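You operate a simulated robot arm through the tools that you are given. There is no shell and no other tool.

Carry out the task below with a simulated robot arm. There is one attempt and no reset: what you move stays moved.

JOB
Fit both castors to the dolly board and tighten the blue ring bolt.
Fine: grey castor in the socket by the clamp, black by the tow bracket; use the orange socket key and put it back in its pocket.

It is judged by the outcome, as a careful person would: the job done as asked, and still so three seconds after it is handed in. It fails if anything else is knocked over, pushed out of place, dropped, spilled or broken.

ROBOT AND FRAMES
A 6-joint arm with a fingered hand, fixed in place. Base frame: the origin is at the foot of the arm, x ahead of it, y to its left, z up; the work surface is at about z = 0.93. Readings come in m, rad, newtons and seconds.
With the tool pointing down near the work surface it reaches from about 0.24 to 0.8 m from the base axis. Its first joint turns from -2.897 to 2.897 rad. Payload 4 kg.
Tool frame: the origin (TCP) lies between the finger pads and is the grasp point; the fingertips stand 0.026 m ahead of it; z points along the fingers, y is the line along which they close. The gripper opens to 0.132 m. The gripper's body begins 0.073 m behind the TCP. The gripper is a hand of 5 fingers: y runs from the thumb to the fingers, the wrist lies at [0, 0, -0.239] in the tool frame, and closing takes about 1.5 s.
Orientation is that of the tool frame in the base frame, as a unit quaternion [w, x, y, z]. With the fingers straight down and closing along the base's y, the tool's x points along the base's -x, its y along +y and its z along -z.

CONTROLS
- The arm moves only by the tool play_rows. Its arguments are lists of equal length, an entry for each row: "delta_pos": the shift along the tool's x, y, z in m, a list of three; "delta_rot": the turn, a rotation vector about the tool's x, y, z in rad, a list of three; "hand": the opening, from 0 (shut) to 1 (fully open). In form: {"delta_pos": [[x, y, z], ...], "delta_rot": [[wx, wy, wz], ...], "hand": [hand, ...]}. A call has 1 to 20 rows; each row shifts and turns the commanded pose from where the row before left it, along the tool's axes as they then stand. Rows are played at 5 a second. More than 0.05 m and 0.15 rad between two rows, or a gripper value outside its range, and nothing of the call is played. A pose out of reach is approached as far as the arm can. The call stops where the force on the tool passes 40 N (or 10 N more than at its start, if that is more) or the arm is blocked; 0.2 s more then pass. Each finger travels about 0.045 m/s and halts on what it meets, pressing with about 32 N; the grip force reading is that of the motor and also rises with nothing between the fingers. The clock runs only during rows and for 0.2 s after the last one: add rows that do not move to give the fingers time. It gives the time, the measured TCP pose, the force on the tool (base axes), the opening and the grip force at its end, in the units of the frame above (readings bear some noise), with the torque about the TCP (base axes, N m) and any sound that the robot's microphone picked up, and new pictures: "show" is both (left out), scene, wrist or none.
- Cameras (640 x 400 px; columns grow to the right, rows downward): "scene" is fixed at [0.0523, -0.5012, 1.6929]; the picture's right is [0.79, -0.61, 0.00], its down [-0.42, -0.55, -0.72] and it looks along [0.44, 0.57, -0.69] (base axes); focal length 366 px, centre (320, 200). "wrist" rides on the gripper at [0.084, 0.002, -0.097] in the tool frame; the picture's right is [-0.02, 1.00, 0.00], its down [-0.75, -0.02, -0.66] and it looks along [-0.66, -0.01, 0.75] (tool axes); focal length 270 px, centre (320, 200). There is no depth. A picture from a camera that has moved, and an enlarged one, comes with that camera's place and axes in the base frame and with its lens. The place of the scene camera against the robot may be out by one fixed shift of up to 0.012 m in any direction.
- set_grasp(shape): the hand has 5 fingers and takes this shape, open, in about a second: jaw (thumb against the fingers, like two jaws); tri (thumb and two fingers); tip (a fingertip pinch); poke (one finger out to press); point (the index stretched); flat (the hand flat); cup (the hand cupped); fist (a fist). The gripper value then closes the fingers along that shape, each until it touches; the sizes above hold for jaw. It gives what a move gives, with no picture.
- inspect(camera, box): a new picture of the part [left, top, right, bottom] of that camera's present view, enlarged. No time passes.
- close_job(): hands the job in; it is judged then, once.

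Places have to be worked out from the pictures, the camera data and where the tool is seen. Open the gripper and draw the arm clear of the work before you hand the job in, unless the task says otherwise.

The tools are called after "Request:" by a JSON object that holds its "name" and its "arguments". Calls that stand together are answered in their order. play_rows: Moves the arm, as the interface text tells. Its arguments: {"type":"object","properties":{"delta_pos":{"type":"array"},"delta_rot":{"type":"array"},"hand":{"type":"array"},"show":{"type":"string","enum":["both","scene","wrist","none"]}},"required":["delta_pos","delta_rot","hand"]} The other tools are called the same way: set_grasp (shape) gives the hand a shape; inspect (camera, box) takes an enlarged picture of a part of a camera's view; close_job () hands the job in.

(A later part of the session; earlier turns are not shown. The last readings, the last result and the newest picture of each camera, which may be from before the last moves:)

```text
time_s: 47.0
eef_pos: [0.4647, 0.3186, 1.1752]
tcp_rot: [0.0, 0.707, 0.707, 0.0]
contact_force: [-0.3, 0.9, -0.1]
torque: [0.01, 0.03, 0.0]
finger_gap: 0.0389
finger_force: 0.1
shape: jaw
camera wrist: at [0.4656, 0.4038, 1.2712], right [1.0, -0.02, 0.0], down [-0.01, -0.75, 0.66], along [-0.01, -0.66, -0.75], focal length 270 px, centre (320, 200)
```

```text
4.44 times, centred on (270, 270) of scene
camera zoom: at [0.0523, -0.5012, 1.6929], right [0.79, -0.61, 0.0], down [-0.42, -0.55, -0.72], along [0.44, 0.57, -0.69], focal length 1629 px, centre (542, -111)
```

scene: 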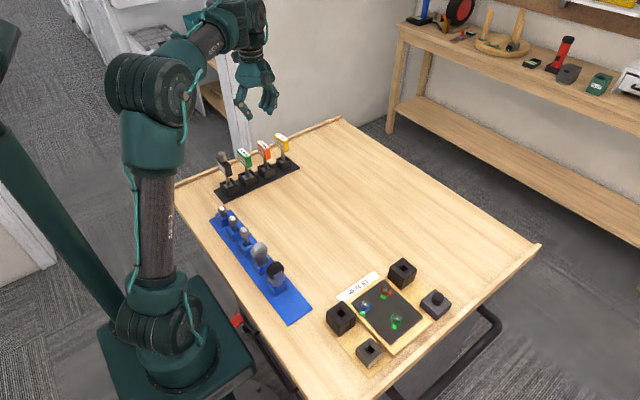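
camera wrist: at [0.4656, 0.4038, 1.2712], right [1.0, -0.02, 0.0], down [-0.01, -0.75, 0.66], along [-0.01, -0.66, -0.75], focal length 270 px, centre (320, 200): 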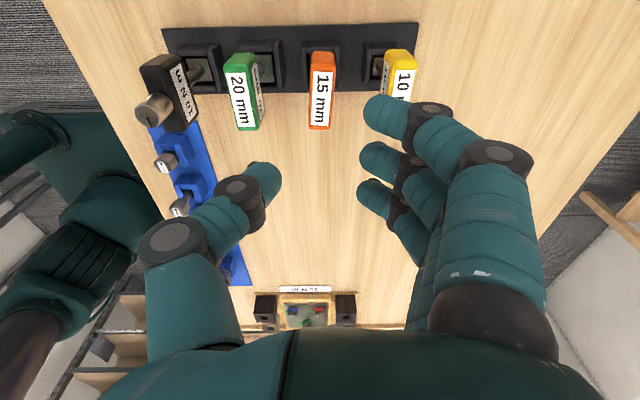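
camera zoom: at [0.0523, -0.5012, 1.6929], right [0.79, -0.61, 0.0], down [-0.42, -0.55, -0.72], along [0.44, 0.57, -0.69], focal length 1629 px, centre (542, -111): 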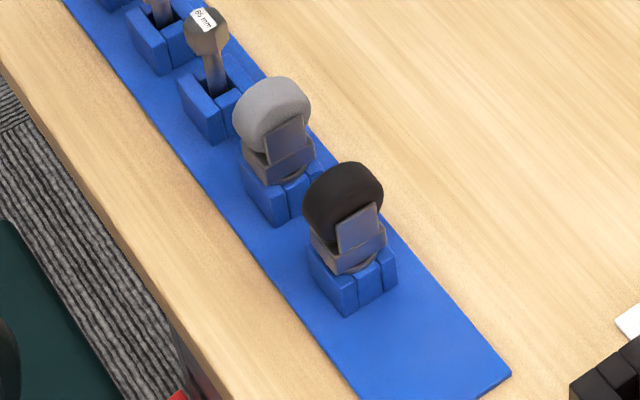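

All four keys stand properly in the rack. Next the castors: I move over the blue tray to look at them closely.

Request:
{"name": "play_rows", "arguments": {"delta_pos": [[-0.0386, -0.0236, -0.0043], [-0.0386, -0.0236, -0.0043], [-0.0386, -0.0236, -0.0043], [-0.0386, -0.0236, -0.0043], [-0.0386, -0.0236, -0.0043], [-0.0386, -0.0236, -0.0043], [-0.0386, -0.0236, -0.0043], [0, 0, 0]], "delta_rot": [[0, 0, 0], [0, 0, 0], [0, 0, 0], [0, 0, 0], [0, 0, 0], [0, 0, 0], [0, 0, 0], [0, 0, 0]], "hand": [0.4, 0.5, 0.6, 0.6, 0.6, 0.6, 0.6, 0.6]}}

Request:
{"name": "inspect", "arguments": {"camera": "wrist", "box": [180, 0, 420, 150]}}

```text
time_s: 48.8
eef_pos: [0.2974, 0.0501, 1.206]
tcp_rot: [-0.001, 0.706, 0.708, 0.0]
contact_force: [-0.2, 0.0, 0.0]
torque: [-0.01, -0.04, 0.01]
finger_gap: 0.0787
finger_force: 0.1
shape: jaw
camera wrist: at [0.2991, 0.1342, 1.3032], right [1.0, -0.02, 0.0], down [-0.01, -0.75, 0.66], along [-0.01, -0.66, -0.75], focal length 270 px, centre (320, 200)
```

scene: 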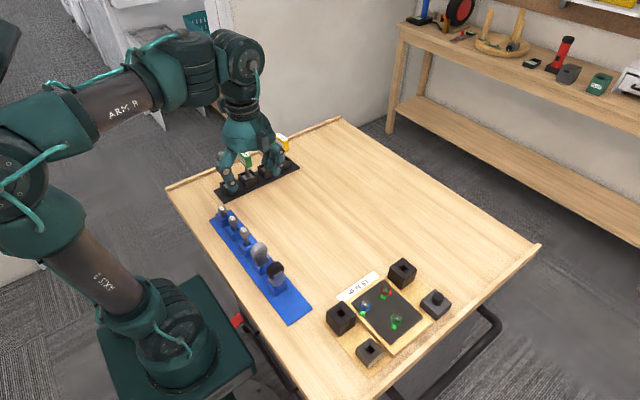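
wrist: 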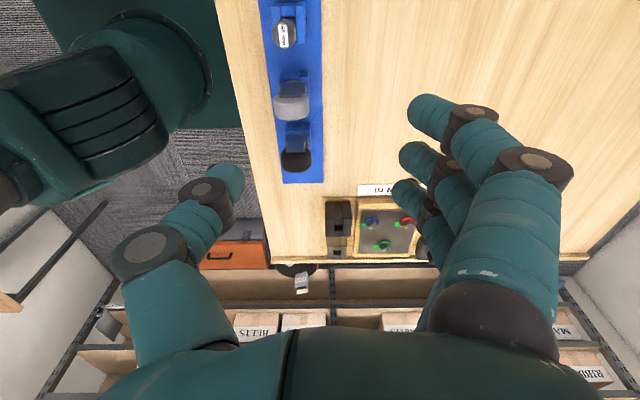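

```text
2.67 times, centred on (300, 75) of wrist
camera zoom: at [0.2991, 0.1342, 1.3032], right [1.0, -0.02, 0.0], down [-0.01, -0.75, 0.66], along [-0.01, -0.66, -0.75], focal length 721 px, centre (373, 533)
```

zoom: 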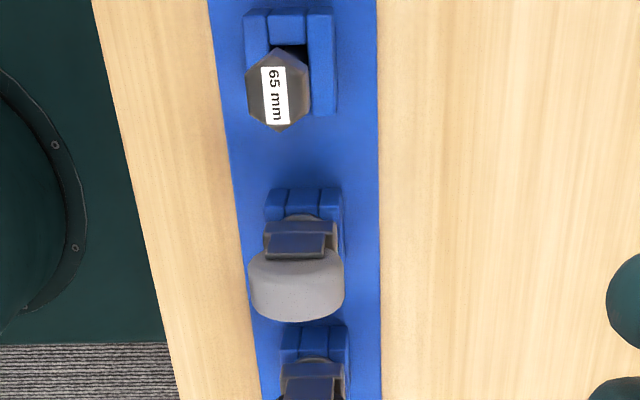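

The castors' fork plates face ±y and the wheel's round extends along x. I zoom in from both cameras for the exact geometry.

Request:
{"name": "inspect", "arguments": {"camera": "wrist", "box": [255, 60, 335, 190]}}

Request:
{"name": "inspect", "arguments": {"camera": "scene", "box": [244, 236, 276, 276]}}

Request:
{"name": "inspect", "arguments": {"camera": "scene", "box": [260, 256, 292, 296]}}

Request:
{"name": "inspect", "arguments": {"camera": "scene", "box": [324, 298, 358, 336]}}

```text
3.08 times, centred on (295, 125) of wrist
camera zoom: at [0.2991, 0.1342, 1.3032], right [1.0, -0.02, 0.0], down [-0.01, -0.75, 0.66], along [-0.01, -0.66, -0.75], focal length 832 px, centre (397, 431)
```

zoom: 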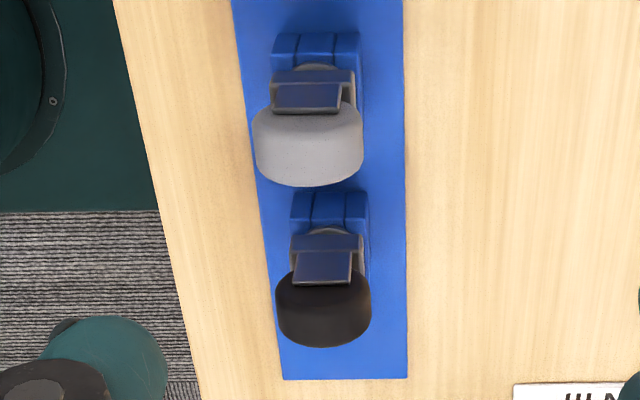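

```text
10.00 times, centred on (260, 256) of scene
camera zoom: at [0.0523, -0.5012, 1.6929], right [0.79, -0.61, 0.0], down [-0.42, -0.55, -0.72], along [0.44, 0.57, -0.69], focal length 3665 px, centre (920, -360)
```

zoom: 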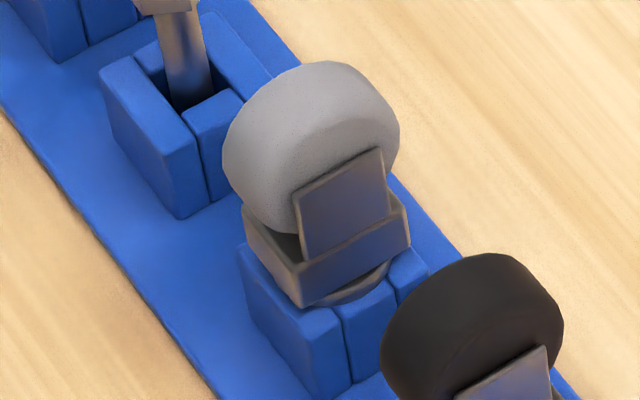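

```text
10.00 times, centred on (276, 276) of scene
camera zoom: at [0.0523, -0.5012, 1.6929], right [0.79, -0.61, 0.0], down [-0.42, -0.55, -0.72], along [0.44, 0.57, -0.69], focal length 3665 px, centre (760, -560)
```

zoom: 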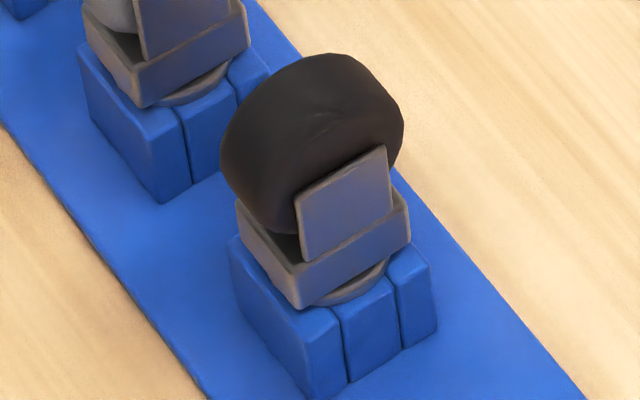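

```text
10.53 times, centred on (341, 317) of scene
camera zoom: at [0.0523, -0.5012, 1.6929], right [0.79, -0.61, 0.0], down [-0.42, -0.55, -0.72], along [0.44, 0.57, -0.69], focal length 3858 px, centre (99, -1032)
```

zoom: 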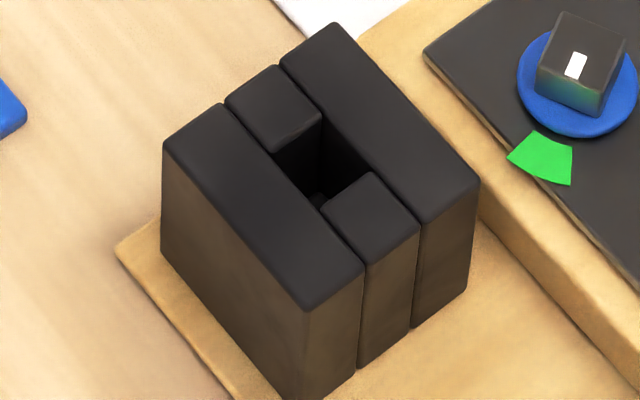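

I look closely at the two board fixtures next to the sockets to be sure which is the clamp and which the tow bracket.

Request:
{"name": "inspect", "arguments": {"camera": "scene", "box": [415, 282, 457, 326]}}

Request:
{"name": "inspect", "arguments": {"camera": "scene", "box": [350, 332, 390, 372]}}

Request:
{"name": "inspect", "arguments": {"camera": "wrist", "box": [315, 190, 365, 265]}}

```text
9.09 times, centred on (436, 304) of scene
camera zoom: at [0.0523, -0.5012, 1.6929], right [0.79, -0.61, 0.0], down [-0.42, -0.55, -0.72], along [0.44, 0.57, -0.69], focal length 3332 px, centre (-734, -746)
```

zoom: 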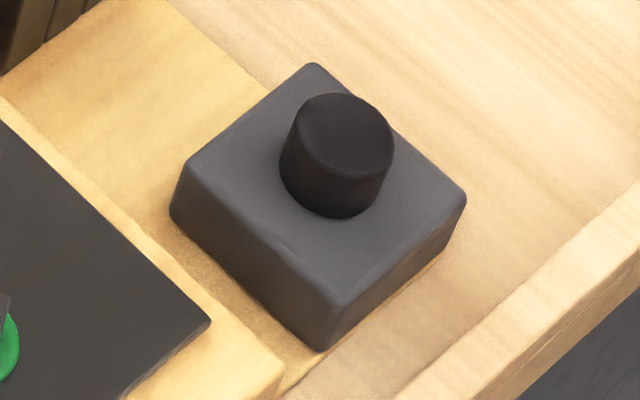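

```text
10.00 times, centred on (370, 352) of scene
camera zoom: at [0.0523, -0.5012, 1.6929], right [0.79, -0.61, 0.0], down [-0.42, -0.55, -0.72], along [0.44, 0.57, -0.69], focal length 3665 px, centre (-180, -1320)
```

zoom: 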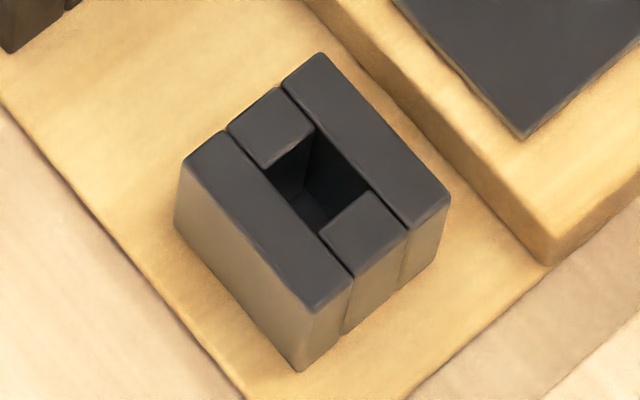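

```text
5.33 times, centred on (340, 228) of wrist
camera zoom: at [0.2991, 0.1342, 1.3032], right [1.0, -0.02, 0.0], down [-0.01, -0.75, 0.66], along [-0.01, -0.66, -0.75], focal length 1442 px, centre (213, 53)
```

zoom: 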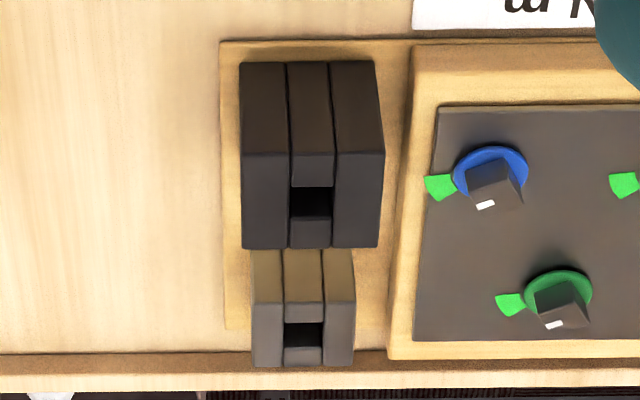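

D (push-knob block) is the clamp and B (small bolt bracket) the tow bracket, so grey goes to socket C and black to socket A. I move over the grey castor at about (0.265, 0.014).

Request:
{"name": "play_rows", "arguments": {"delta_pos": [[-0.012, -0.0107, 0.01], [-0.012, -0.0107, 0.03], [-0.012, -0.0107, 0.036], [0, 0, 0]], "delta_rot": [[0, 0, 0], [0, 0, 0], [0, 0, 0], [0, 0, 0]], "hand": [0.6, 0.6, 0.6, 0.6]}}

Request:
{"name": "inspect", "arguments": {"camera": "wrist", "box": [250, 60, 390, 200]}}

Request:
{"name": "inspect", "arguments": {"camera": "scene", "box": [225, 190, 305, 290]}}

```text
time_s: 49.8
eef_pos: [0.2667, 0.0125, 1.126]
tcp_rot: [-0.001, 0.707, 0.708, 0.0]
contact_force: [-0.2, 0.1, -0.1]
torque: [-0.02, -0.01, 0.0]
finger_gap: 0.0787
finger_force: 0.1
shape: jaw
camera wrist: at [0.2679, 0.097, 1.2233], right [1.0, -0.02, 0.0], down [-0.01, -0.75, 0.66], along [-0.01, -0.66, -0.75], focal length 270 px, centre (320, 200)
```

scene: 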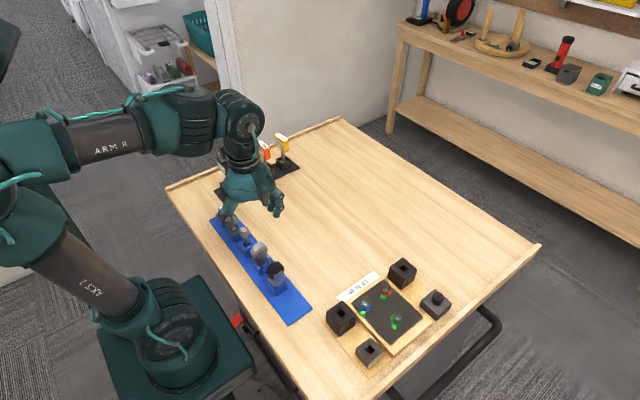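
wrist: 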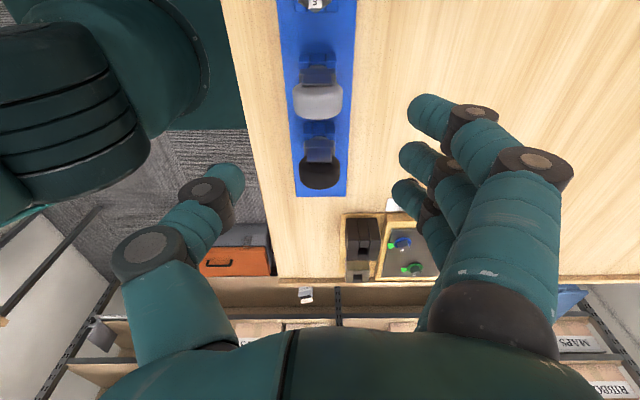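

```text
2.86 times, centred on (320, 130) of wrist
camera zoom: at [0.2679, 0.097, 1.2233], right [1.0, -0.02, 0.0], down [-0.01, -0.75, 0.66], along [-0.01, -0.66, -0.75], focal length 772 px, centre (320, 400)
```

zoom: 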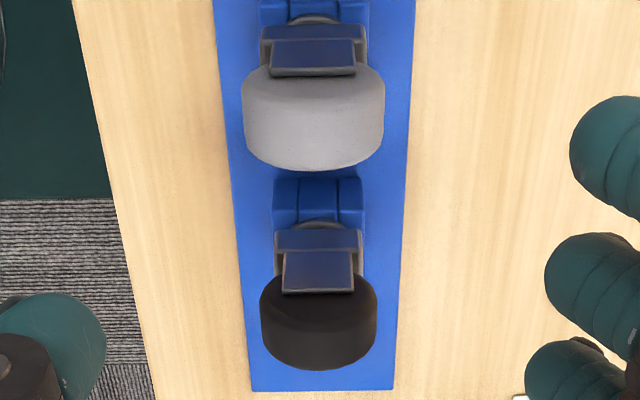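

```text
4.00 times, centred on (265, 240) of scene
camera zoom: at [0.0523, -0.5012, 1.6929], right [0.79, -0.61, 0.0], down [-0.42, -0.55, -0.72], along [0.44, 0.57, -0.69], focal length 1466 px, centre (540, 40)
```

zoom: 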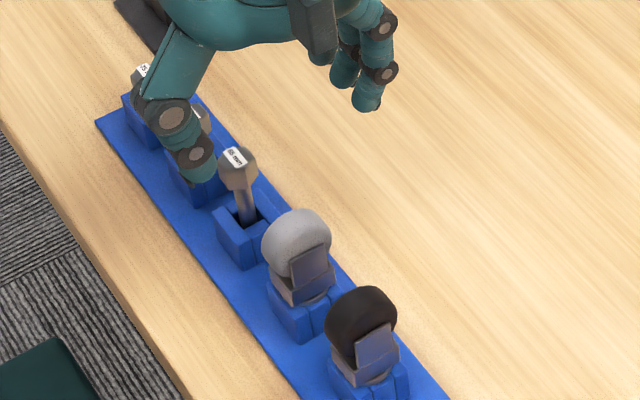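

Grey wheel centre ≈ (0.265, 0.0142), radius ~20 mm, mid-height ~1.008. I align and descend around it with the hand open, then check before closing.

Request:
{"name": "play_rows", "arguments": {"delta_pos": [[0.0015, -0.0015, 0.02], [0, 0, 0.03], [0, 0, 0.03], [0, 0, 0.018], [0, 0, 0.01], [0, 0, 0]], "delta_rot": [[0, 0, 0], [0, 0, 0], [0, 0, 0], [0, 0, 0], [0, 0, 0], [0, 0, 0]], "hand": [0.6, 0.6, 0.6, 0.6, 0.6, 0.6]}}

Request:
{"name": "inspect", "arguments": {"camera": "wrist", "box": [180, 60, 460, 260]}}

Request:
{"name": "inspect", "arguments": {"camera": "scene", "box": [225, 205, 305, 295]}}

```text
time_s: 51.2
eef_pos: [0.2648, 0.0138, 1.0186]
tcp_rot: [0.0, 0.707, 0.708, 0.0]
contact_force: [0.4, 1.1, 0.4]
torque: [0.02, 0.02, -0.01]
finger_gap: 0.0788
finger_force: 0.0
shape: jaw
camera wrist: at [0.2665, 0.0981, 1.1166], right [1.0, -0.02, 0.0], down [-0.01, -0.75, 0.66], along [-0.01, -0.66, -0.75], focal length 270 px, centre (320, 200)
```

scene: 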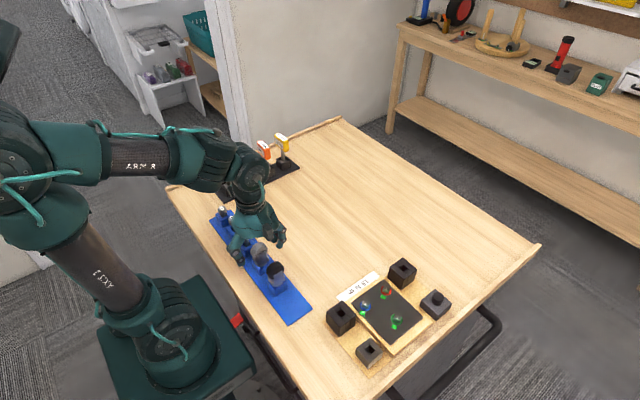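
wrist: 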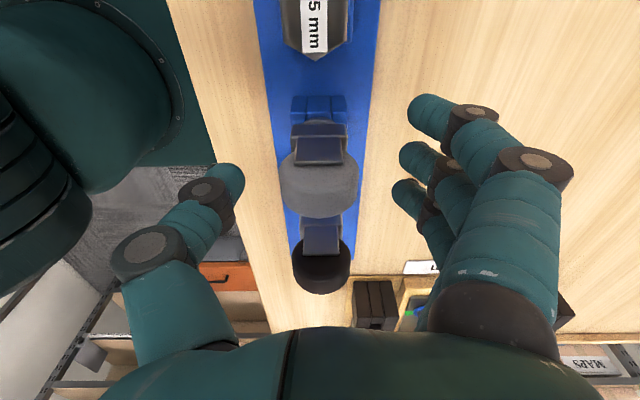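

```text
2.00 times, centred on (320, 160) of wrist
camera zoom: at [0.2665, 0.0981, 1.1166], right [1.0, -0.02, 0.0], down [-0.01, -0.75, 0.66], along [-0.01, -0.66, -0.75], focal length 541 px, centre (320, 280)
```

zoom: 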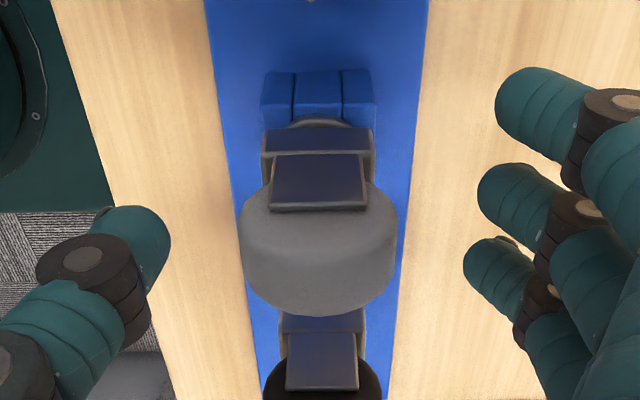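

```text
4.44 times, centred on (265, 250) of scene
camera zoom: at [0.0523, -0.5012, 1.6929], right [0.79, -0.61, 0.0], down [-0.42, -0.55, -0.72], along [0.44, 0.57, -0.69], focal length 1629 px, centre (564, -22)
```

zoom: 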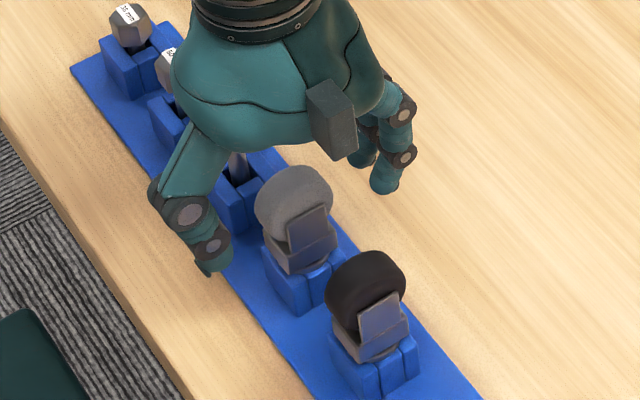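

The wheel is centred between thumb and fingers. I close the hand on it.

Request:
{"name": "play_rows", "arguments": {"delta_pos": [[0, 0, 0], [0, 0, 0], [0, 0, 0], [0, 0, 0], [0, 0, 0], [0, 0, 0], [0, 0, 0], [0, 0, 0]], "delta_rot": [[0, 0, 0], [0, 0, 0], [0, 0, 0], [0, 0, 0], [0, 0, 0], [0, 0, 0], [0, 0, 0], [0, 0, 0]], "hand": [0.5, 0.4, 0.3, 0.2, 0.1, 0, 0, 0]}}

Request:
{"name": "inspect", "arguments": {"camera": "wrist", "box": [180, 60, 460, 260]}}

Request:
{"name": "inspect", "arguments": {"camera": "scene", "box": [225, 205, 305, 295]}}

```text
time_s: 53.0
eef_pos: [0.2649, 0.0134, 1.0199]
tcp_rot: [-0.001, 0.707, 0.708, -0.001]
contact_force: [-1.5, -0.7, -0.1]
torque: [0.01, 0.0, 0.0]
finger_gap: 0.015
finger_force: 32.2
shape: jaw
camera wrist: at [0.2665, 0.0981, 1.1167], right [1.0, -0.02, 0.0], down [-0.01, -0.75, 0.66], along [-0.01, -0.66, -0.75], focal length 270 px, centre (320, 200)
```

scene: 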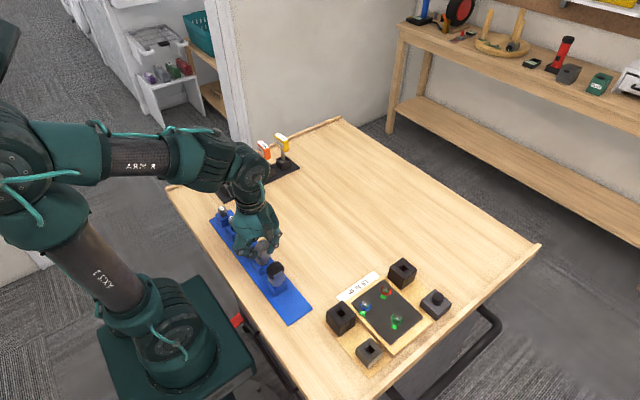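
wrist: 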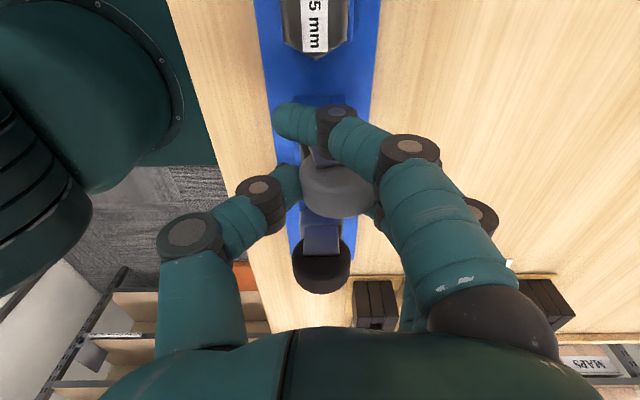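

```text
2.00 times, centred on (320, 160) of wrist
camera zoom: at [0.2665, 0.0981, 1.1167], right [1.0, -0.02, 0.0], down [-0.01, -0.75, 0.66], along [-0.01, -0.66, -0.75], focal length 541 px, centre (320, 280)
```

zoom: 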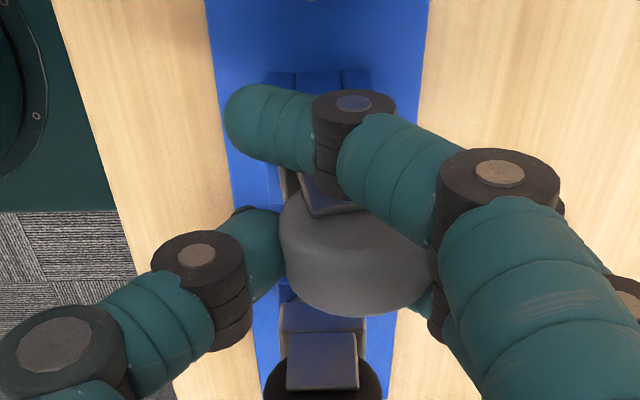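

```text
4.44 times, centred on (265, 250) of scene
camera zoom: at [0.0523, -0.5012, 1.6929], right [0.79, -0.61, 0.0], down [-0.42, -0.55, -0.72], along [0.44, 0.57, -0.69], focal length 1629 px, centre (564, -22)
```

zoom: 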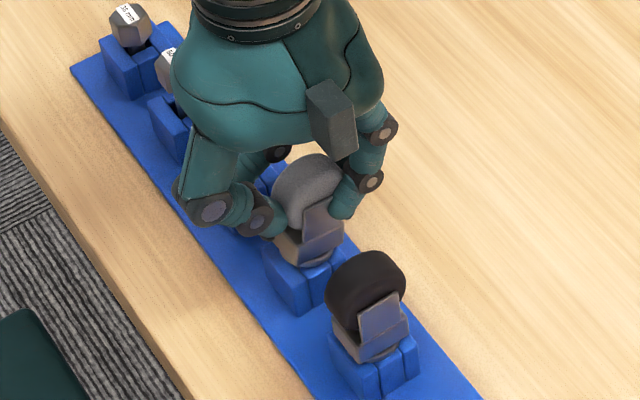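

The castor seems to have been pushed over toward +x as the thumb closed. I zoom in to see how far it leans.

Request:
{"name": "inspect", "arguments": {"camera": "scene", "box": [245, 232, 285, 277]}}

Request:
{"name": "inspect", "arguments": {"camera": "wrist", "box": [270, 90, 410, 230]}}

```text
8.89 times, centred on (265, 254) of scene
camera zoom: at [0.0523, -0.5012, 1.6929], right [0.79, -0.61, 0.0], down [-0.42, -0.55, -0.72], along [0.44, 0.57, -0.69], focal length 3258 px, centre (809, -284)
```

zoom: 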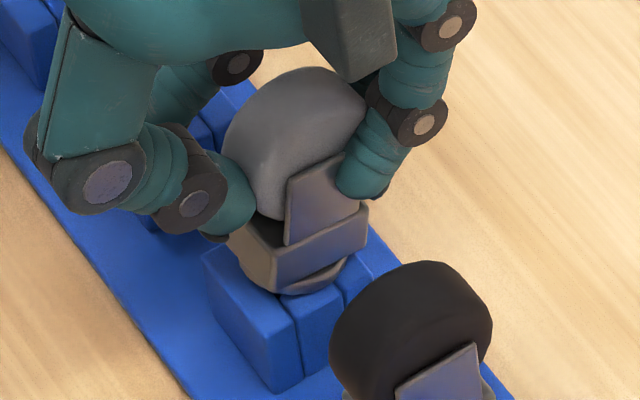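

```text
2.86 times, centred on (340, 160) of wrist
camera zoom: at [0.2665, 0.0981, 1.1167], right [1.0, -0.02, 0.0], down [-0.01, -0.75, 0.66], along [-0.01, -0.66, -0.75], focal length 772 px, centre (263, 314)
```

zoom: 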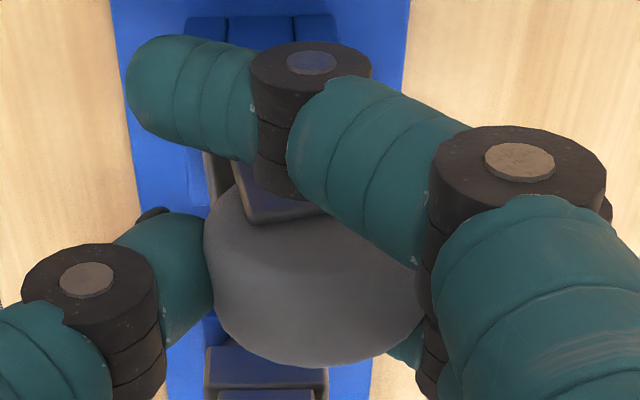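

The castor leans ~8° because the thumb overpowered the fingers. I reopen slowly so it settles back in its holder, then I'll re-grip with a limited closing value so it stays centred.

Request:
{"name": "play_rows", "arguments": {"delta_pos": [[0, 0, 0], [0, 0, 0], [0, 0, 0], [0, 0, 0], [0, 0, 0], [0, 0, 0], [0, 0, 0], [0, 0, 0]], "delta_rot": [[0, 0, 0], [0, 0, 0], [0, 0, 0], [0, 0, 0], [0, 0, 0], [0, 0, 0], [0, 0, 0], [0, 0, 0]], "hand": [0.15, 0.2, 0.25, 0.3, 0.35, 0.4, 0.5, 0.5]}}

Request:
{"name": "inspect", "arguments": {"camera": "scene", "box": [245, 232, 285, 277]}}

Request:
{"name": "inspect", "arguments": {"camera": "wrist", "box": [240, 70, 410, 230]}}

```text
time_s: 54.8
eef_pos: [0.2659, 0.014, 1.019]
tcp_rot: [0.0, 0.707, 0.708, 0.0]
contact_force: [0.4, -0.1, 0.4]
torque: [0.0, 0.01, -0.02]
finger_gap: 0.0649
finger_force: 0.1
shape: jaw
camera wrist: at [0.2666, 0.0981, 1.1168], right [1.0, -0.02, 0.0], down [-0.01, -0.75, 0.66], along [-0.01, -0.66, -0.75], focal length 270 px, centre (320, 200)
```

scene: 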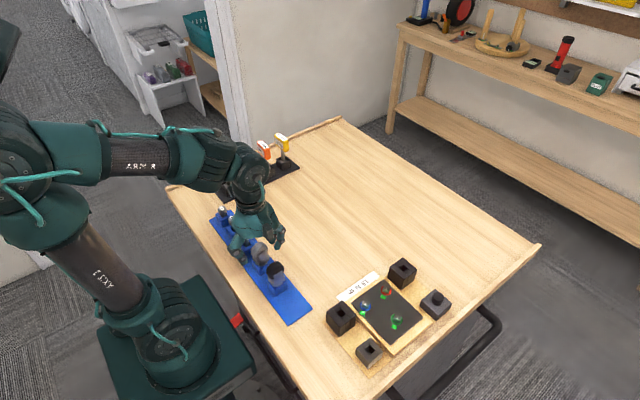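
wrist: 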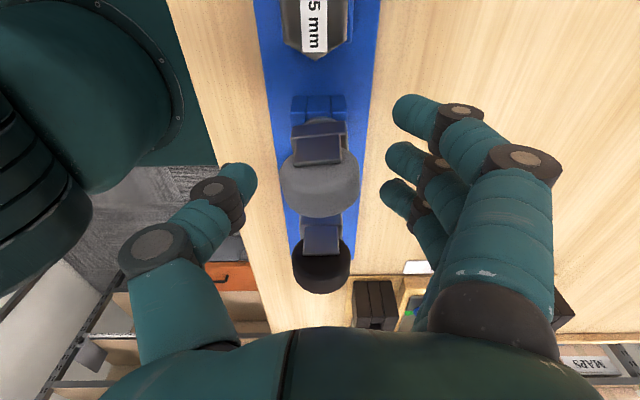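

```text
8.89 times, centred on (265, 254) of scene
camera zoom: at [0.0523, -0.5012, 1.6929], right [0.79, -0.61, 0.0], down [-0.42, -0.55, -0.72], along [0.44, 0.57, -0.69], focal length 3258 px, centre (809, -284)
```

zoom: 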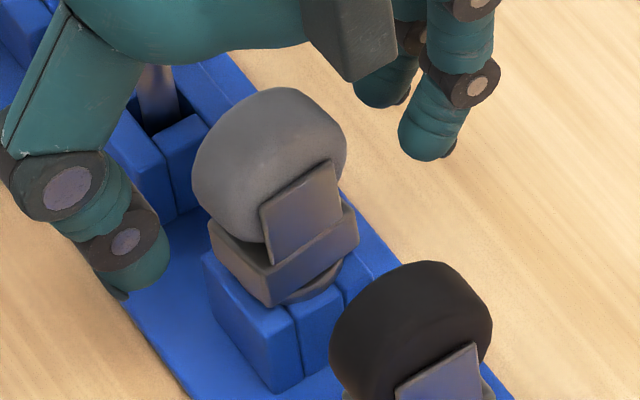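

```text
2.50 times, centred on (325, 150) of wrist
camera zoom: at [0.2666, 0.0981, 1.1168], right [1.0, -0.02, 0.0], down [-0.01, -0.75, 0.66], along [-0.01, -0.66, -0.75], focal length 676 px, centre (308, 325)
```

zoom: 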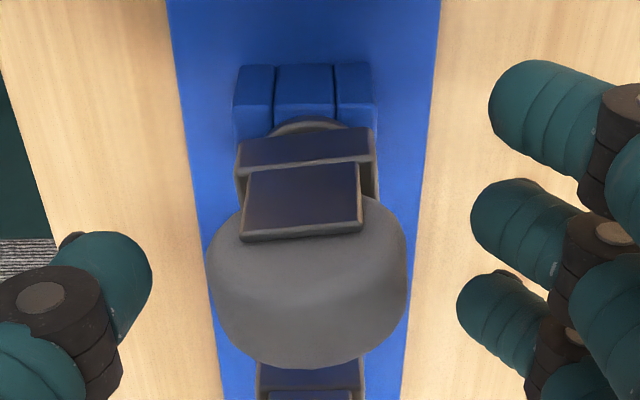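

It settled back upright in the holder. I close to a target gap just under the wheel width (~39 mm) and watch the grip force.

Request:
{"name": "play_rows", "arguments": {"delta_pos": [[0, 0, 0], [0, 0, 0], [0, 0, 0], [0, 0, 0], [0, 0, 0]], "delta_rot": [[0, 0, 0], [0, 0, 0], [0, 0, 0], [0, 0, 0], [0, 0, 0]], "hand": [0.4, 0.34, 0.3, 0.28, 0.28]}}

Request:
{"name": "inspect", "arguments": {"camera": "wrist", "box": [240, 70, 410, 230]}}

Request:
{"name": "inspect", "arguments": {"camera": "scene", "box": [245, 232, 285, 277]}}

```text
time_s: 56.0
eef_pos: [0.2647, 0.0126, 1.0194]
tcp_rot: [0.0, 0.706, 0.708, 0.001]
contact_force: [0.8, 0.1, -0.4]
torque: [0.02, 0.04, -0.03]
finger_gap: 0.0375
finger_force: 0.1
shape: jaw
camera wrist: at [0.2666, 0.0981, 1.1168], right [1.0, -0.02, 0.0], down [-0.01, -0.75, 0.66], along [-0.01, -0.66, -0.75], focal length 270 px, centre (320, 200)
```

scene: 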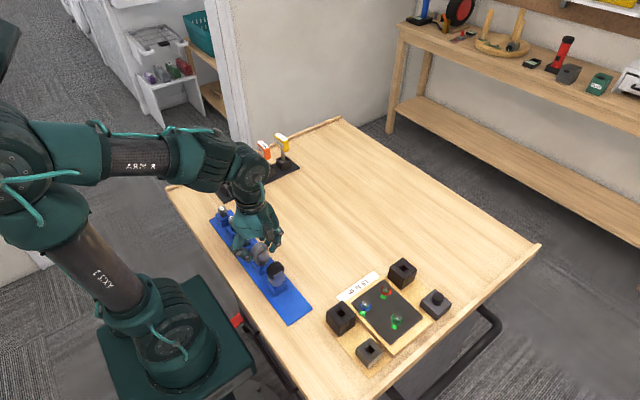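
wrist: 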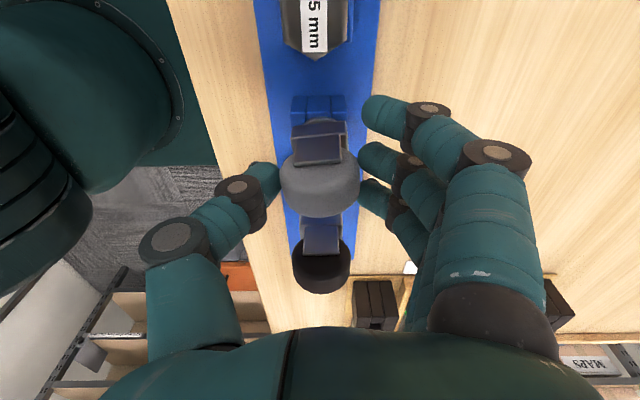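

```text
2.50 times, centred on (325, 150) of wrist
camera zoom: at [0.2666, 0.0981, 1.1168], right [1.0, -0.02, 0.0], down [-0.01, -0.75, 0.66], along [-0.01, -0.66, -0.75], focal length 676 px, centre (308, 325)
```

zoom: 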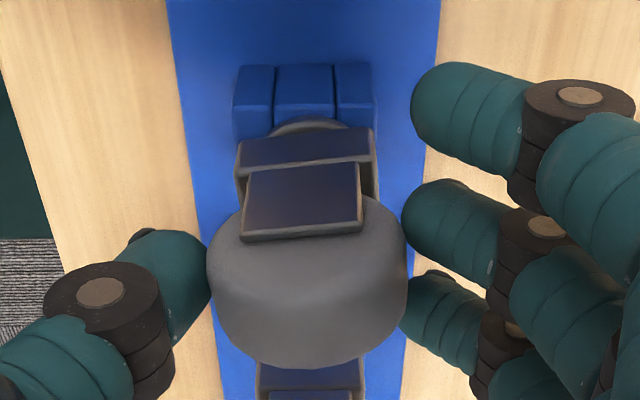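

```text
8.89 times, centred on (265, 254) of scene
camera zoom: at [0.0523, -0.5012, 1.6929], right [0.79, -0.61, 0.0], down [-0.42, -0.55, -0.72], along [0.44, 0.57, -0.69], focal length 3258 px, centre (809, -284)
```

zoom: 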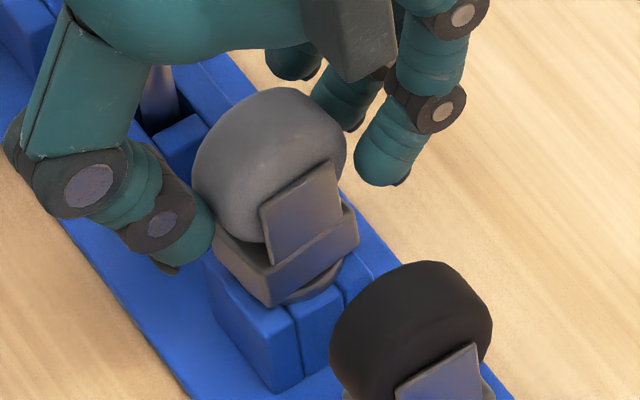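

Both sides are just reaching the wheel. I close a little more in small steps.

Request:
{"name": "play_rows", "arguments": {"delta_pos": [[0, 0, 0], [0, 0, 0], [0, 0, 0], [0, 0, 0]], "delta_rot": [[0, 0, 0], [0, 0, 0], [0, 0, 0], [0, 0, 0]], "hand": [0.26, 0.24, 0.22, 0.22]}}

Request:
{"name": "inspect", "arguments": {"camera": "wrist", "box": [240, 70, 410, 230]}}

Request:
{"name": "inspect", "arguments": {"camera": "scene", "box": [245, 232, 285, 277]}}

```text
time_s: 57.0
eef_pos: [0.2648, 0.0142, 1.019]
tcp_rot: [0.0, 0.707, 0.708, 0.0]
contact_force: [-0.3, -0.3, 0.9]
torque: [-0.02, 0.02, 0.03]
finger_gap: 0.0311
finger_force: 0.1
shape: jaw
camera wrist: at [0.2665, 0.0981, 1.1168], right [1.0, -0.02, 0.0], down [-0.01, -0.75, 0.66], along [-0.01, -0.66, -0.75], focal length 270 px, centre (320, 200)
```

scene: 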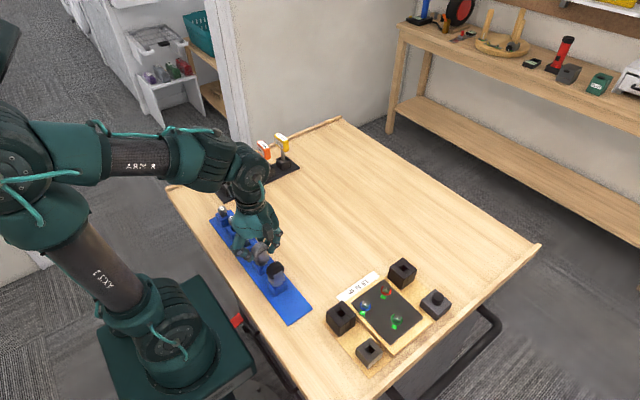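
wrist: 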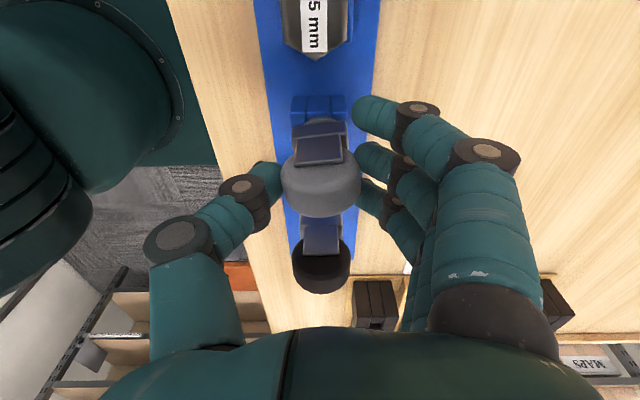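

```text
2.50 times, centred on (325, 150) of wrist
camera zoom: at [0.2665, 0.0981, 1.1168], right [1.0, -0.02, 0.0], down [-0.01, -0.75, 0.66], along [-0.01, -0.66, -0.75], focal length 676 px, centre (308, 325)
```

zoom: 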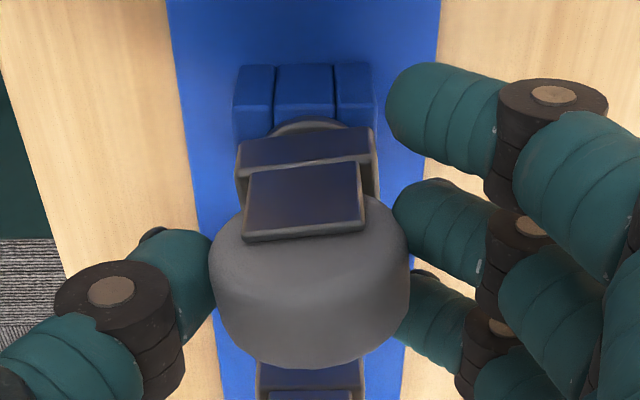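

```text
8.89 times, centred on (265, 254) of scene
camera zoom: at [0.0523, -0.5012, 1.6929], right [0.79, -0.61, 0.0], down [-0.42, -0.55, -0.72], along [0.44, 0.57, -0.69], focal length 3258 px, centre (809, -284)
```

zoom: 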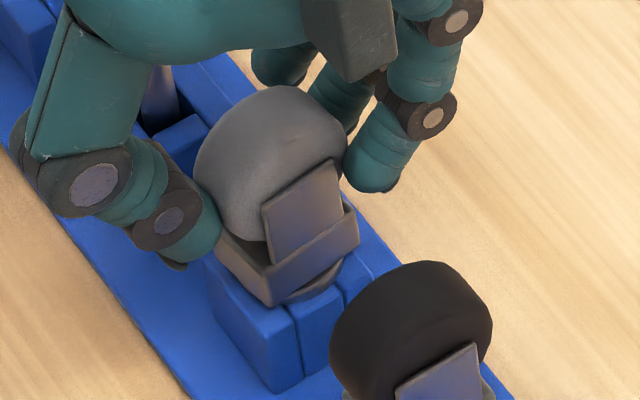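

Contact is just beginning, still centred. I continue with small closing steps.

Request:
{"name": "play_rows", "arguments": {"delta_pos": [[0, 0, 0], [0, 0, 0], [0, 0, 0], [0, 0, 0]], "delta_rot": [[0, 0, 0], [0, 0, 0], [0, 0, 0], [0, 0, 0]], "hand": [0.2, 0.18, 0.16, 0.16]}}

Request:
{"name": "inspect", "arguments": {"camera": "wrist", "box": [240, 70, 410, 230]}}

Request:
{"name": "inspect", "arguments": {"camera": "scene", "box": [245, 232, 285, 277]}}

```text
time_s: 58.0
eef_pos: [0.265, 0.0137, 1.0196]
tcp_rot: [0.0, 0.707, 0.708, 0.0]
contact_force: [-0.2, 0.0, -1.6]
torque: [-0.02, 0.03, -0.03]
finger_gap: 0.0154
finger_force: 19.2
shape: jaw
camera wrist: at [0.2665, 0.0981, 1.1167], right [1.0, -0.02, 0.0], down [-0.01, -0.75, 0.66], along [-0.01, -0.66, -0.75], focal length 270 px, centre (320, 200)
```

scene: 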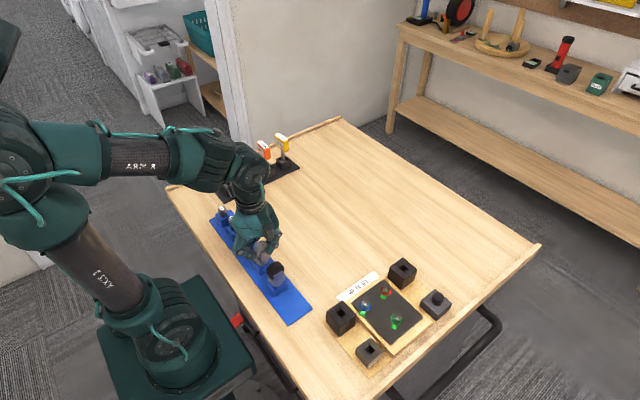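
wrist: 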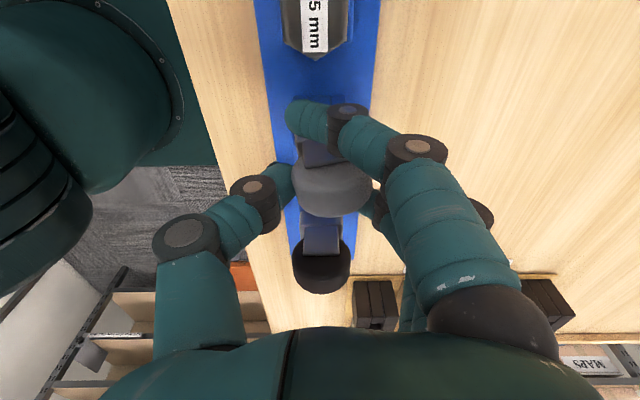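

```text
2.50 times, centred on (325, 150) of wrist
camera zoom: at [0.2665, 0.0981, 1.1167], right [1.0, -0.02, 0.0], down [-0.01, -0.75, 0.66], along [-0.01, -0.66, -0.75], focal length 676 px, centre (308, 325)
```

zoom: 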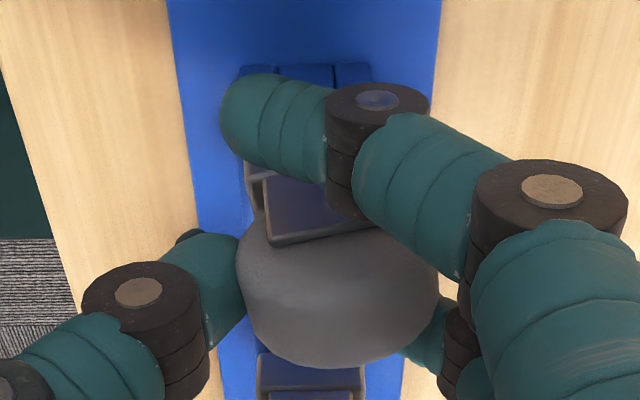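

```text
8.89 times, centred on (265, 254) of scene
camera zoom: at [0.0523, -0.5012, 1.6929], right [0.79, -0.61, 0.0], down [-0.42, -0.55, -0.72], along [0.44, 0.57, -0.69], focal length 3258 px, centre (809, -284)
```

zoom: 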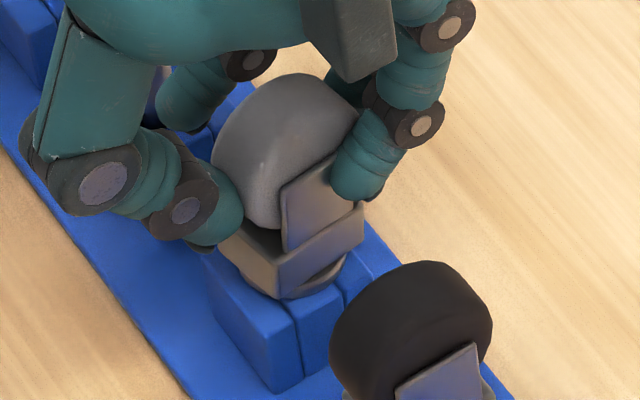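

The fingertips were pressing on the wheel's lower curve, so it tips. A better hold is the flat-sided base box (z≈0.985–0.997): I reopen, lower 11 mm and shift slightly, then close on that.

Request:
{"name": "play_rows", "arguments": {"delta_pos": [[0, 0, 0], [0, 0, 0], [0, 0, 0], [0, 0, 0], [0, 0, 0], [0, -0.0015, 0.006], [0, 0, 0.005], [0, 0, 0]], "delta_rot": [[0, 0, 0], [0, 0, 0], [0, 0, 0], [0, 0, 0], [0, 0, 0], [0, 0, 0], [0, 0, 0], [0, 0, 0]], "hand": [0.2, 0.25, 0.32, 0.42, 0.5, 0.5, 0.5, 0.5]}}

Request:
{"name": "inspect", "arguments": {"camera": "wrist", "box": [240, 70, 410, 230]}}

Request:
{"name": "inspect", "arguments": {"camera": "scene", "box": [245, 232, 285, 277]}}

```text
time_s: 59.8
eef_pos: [0.265, 0.0135, 1.0088]
tcp_rot: [0.0, 0.707, 0.707, 0.0]
contact_force: [-1.2, 0.1, -0.7]
torque: [0.02, 0.02, -0.03]
finger_gap: 0.065
finger_force: 0.0
shape: jaw
camera wrist: at [0.2661, 0.0984, 1.1064], right [1.0, -0.02, 0.0], down [-0.01, -0.75, 0.66], along [-0.01, -0.66, -0.75], focal length 270 px, centre (320, 200)
```

scene: 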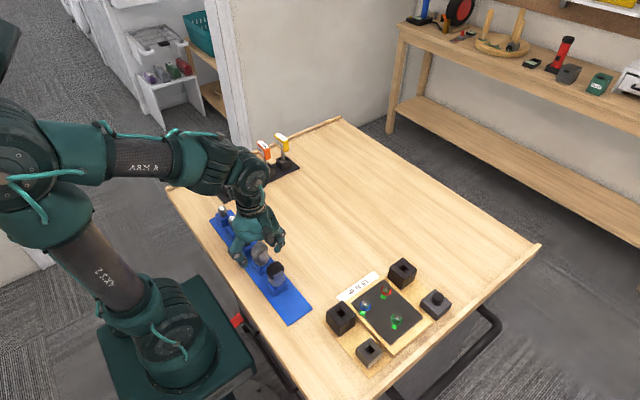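
wrist: 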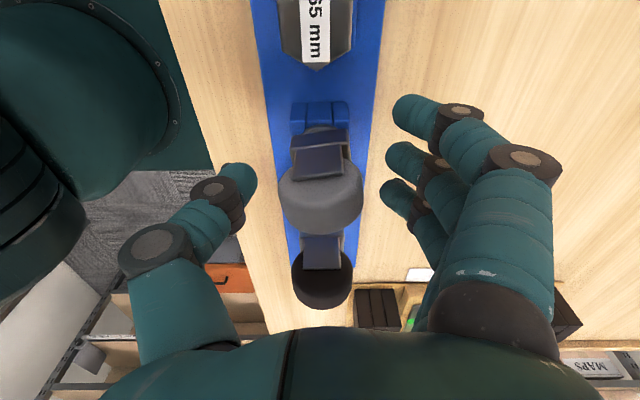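

```text
2.50 times, centred on (325, 150) of wrist
camera zoom: at [0.2661, 0.0984, 1.1064], right [1.0, -0.02, 0.0], down [-0.01, -0.75, 0.66], along [-0.01, -0.66, -0.75], focal length 676 px, centre (308, 325)
```

zoom: 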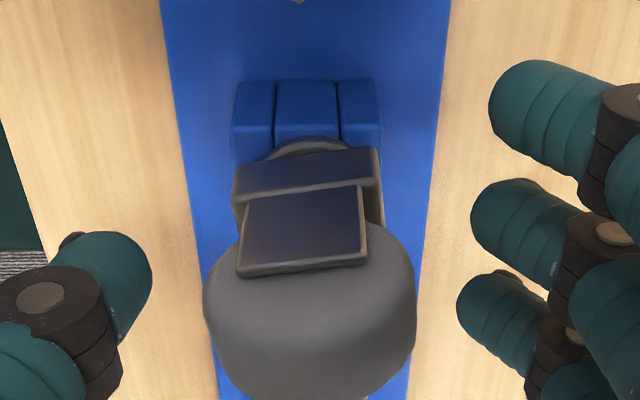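

```text
8.89 times, centred on (265, 254) of scene
camera zoom: at [0.0523, -0.5012, 1.6929], right [0.79, -0.61, 0.0], down [-0.42, -0.55, -0.72], along [0.44, 0.57, -0.69], focal length 3258 px, centre (809, -284)
```

zoom: 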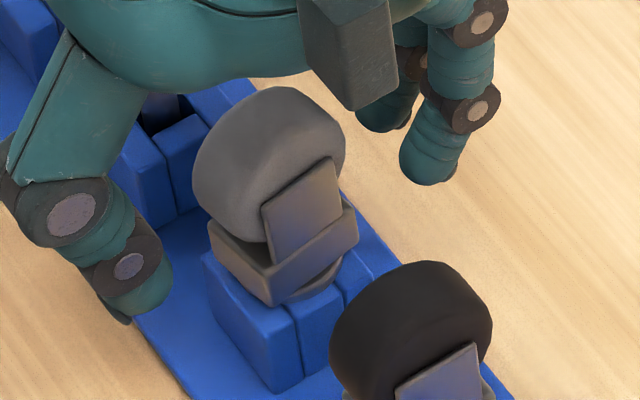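

Castor is upright again. I close in steps on the base box.

Request:
{"name": "play_rows", "arguments": {"delta_pos": [[0, 0, 0], [0, 0, 0], [0, 0, 0], [0, 0, 0], [0, 0, 0], [0, 0, 0]], "delta_rot": [[0, 0, 0], [0, 0, 0], [0, 0, 0], [0, 0, 0], [0, 0, 0], [0, 0, 0]], "hand": [0.4, 0.32, 0.27, 0.23, 0.2, 0.2]}}

Request:
{"name": "inspect", "arguments": {"camera": "wrist", "box": [240, 70, 410, 230]}}

Request:
{"name": "inspect", "arguments": {"camera": "scene", "box": [245, 232, 285, 277]}}

```text
time_s: 61.2
eef_pos: [0.2641, 0.0141, 1.0104]
tcp_rot: [0.0, 0.707, 0.708, 0.0]
contact_force: [-0.2, -0.6, 0.1]
torque: [0.0, 0.02, -0.03]
finger_gap: 0.0276
finger_force: 0.0
shape: jaw
camera wrist: at [0.266, 0.0984, 1.1065], right [1.0, -0.02, 0.0], down [-0.01, -0.75, 0.66], along [-0.01, -0.66, -0.75], focal length 270 px, centre (320, 200)
```

scene: 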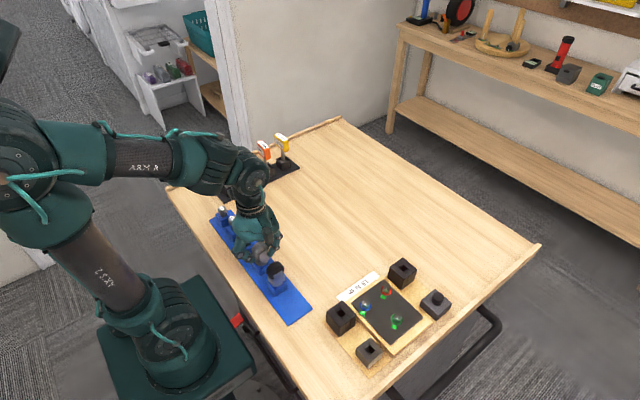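
wrist: 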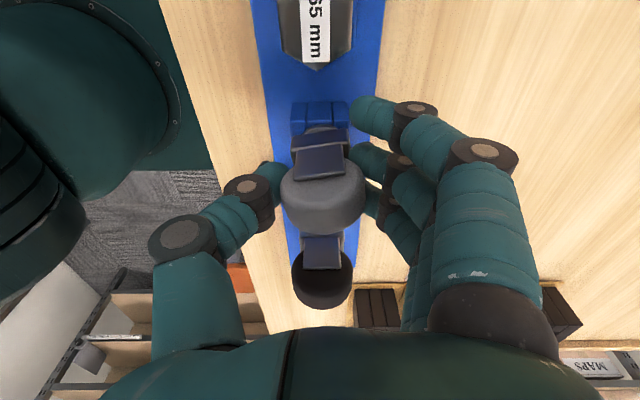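

```text
2.50 times, centred on (325, 150) of wrist
camera zoom: at [0.266, 0.0984, 1.1065], right [1.0, -0.02, 0.0], down [-0.01, -0.75, 0.66], along [-0.01, -0.66, -0.75], focal length 676 px, centre (308, 325)
```

zoom: 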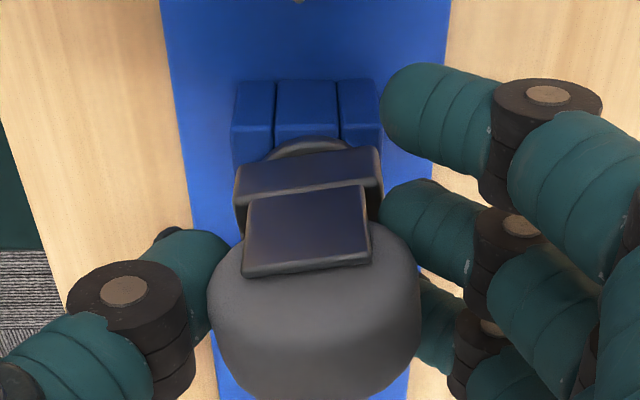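

```text
8.89 times, centred on (265, 254) of scene
camera zoom: at [0.0523, -0.5012, 1.6929], right [0.79, -0.61, 0.0], down [-0.42, -0.55, -0.72], along [0.44, 0.57, -0.69], focal length 3258 px, centre (809, -284)
```

zoom: 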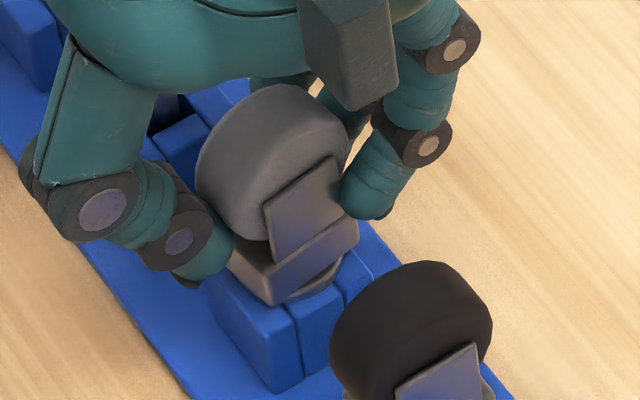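

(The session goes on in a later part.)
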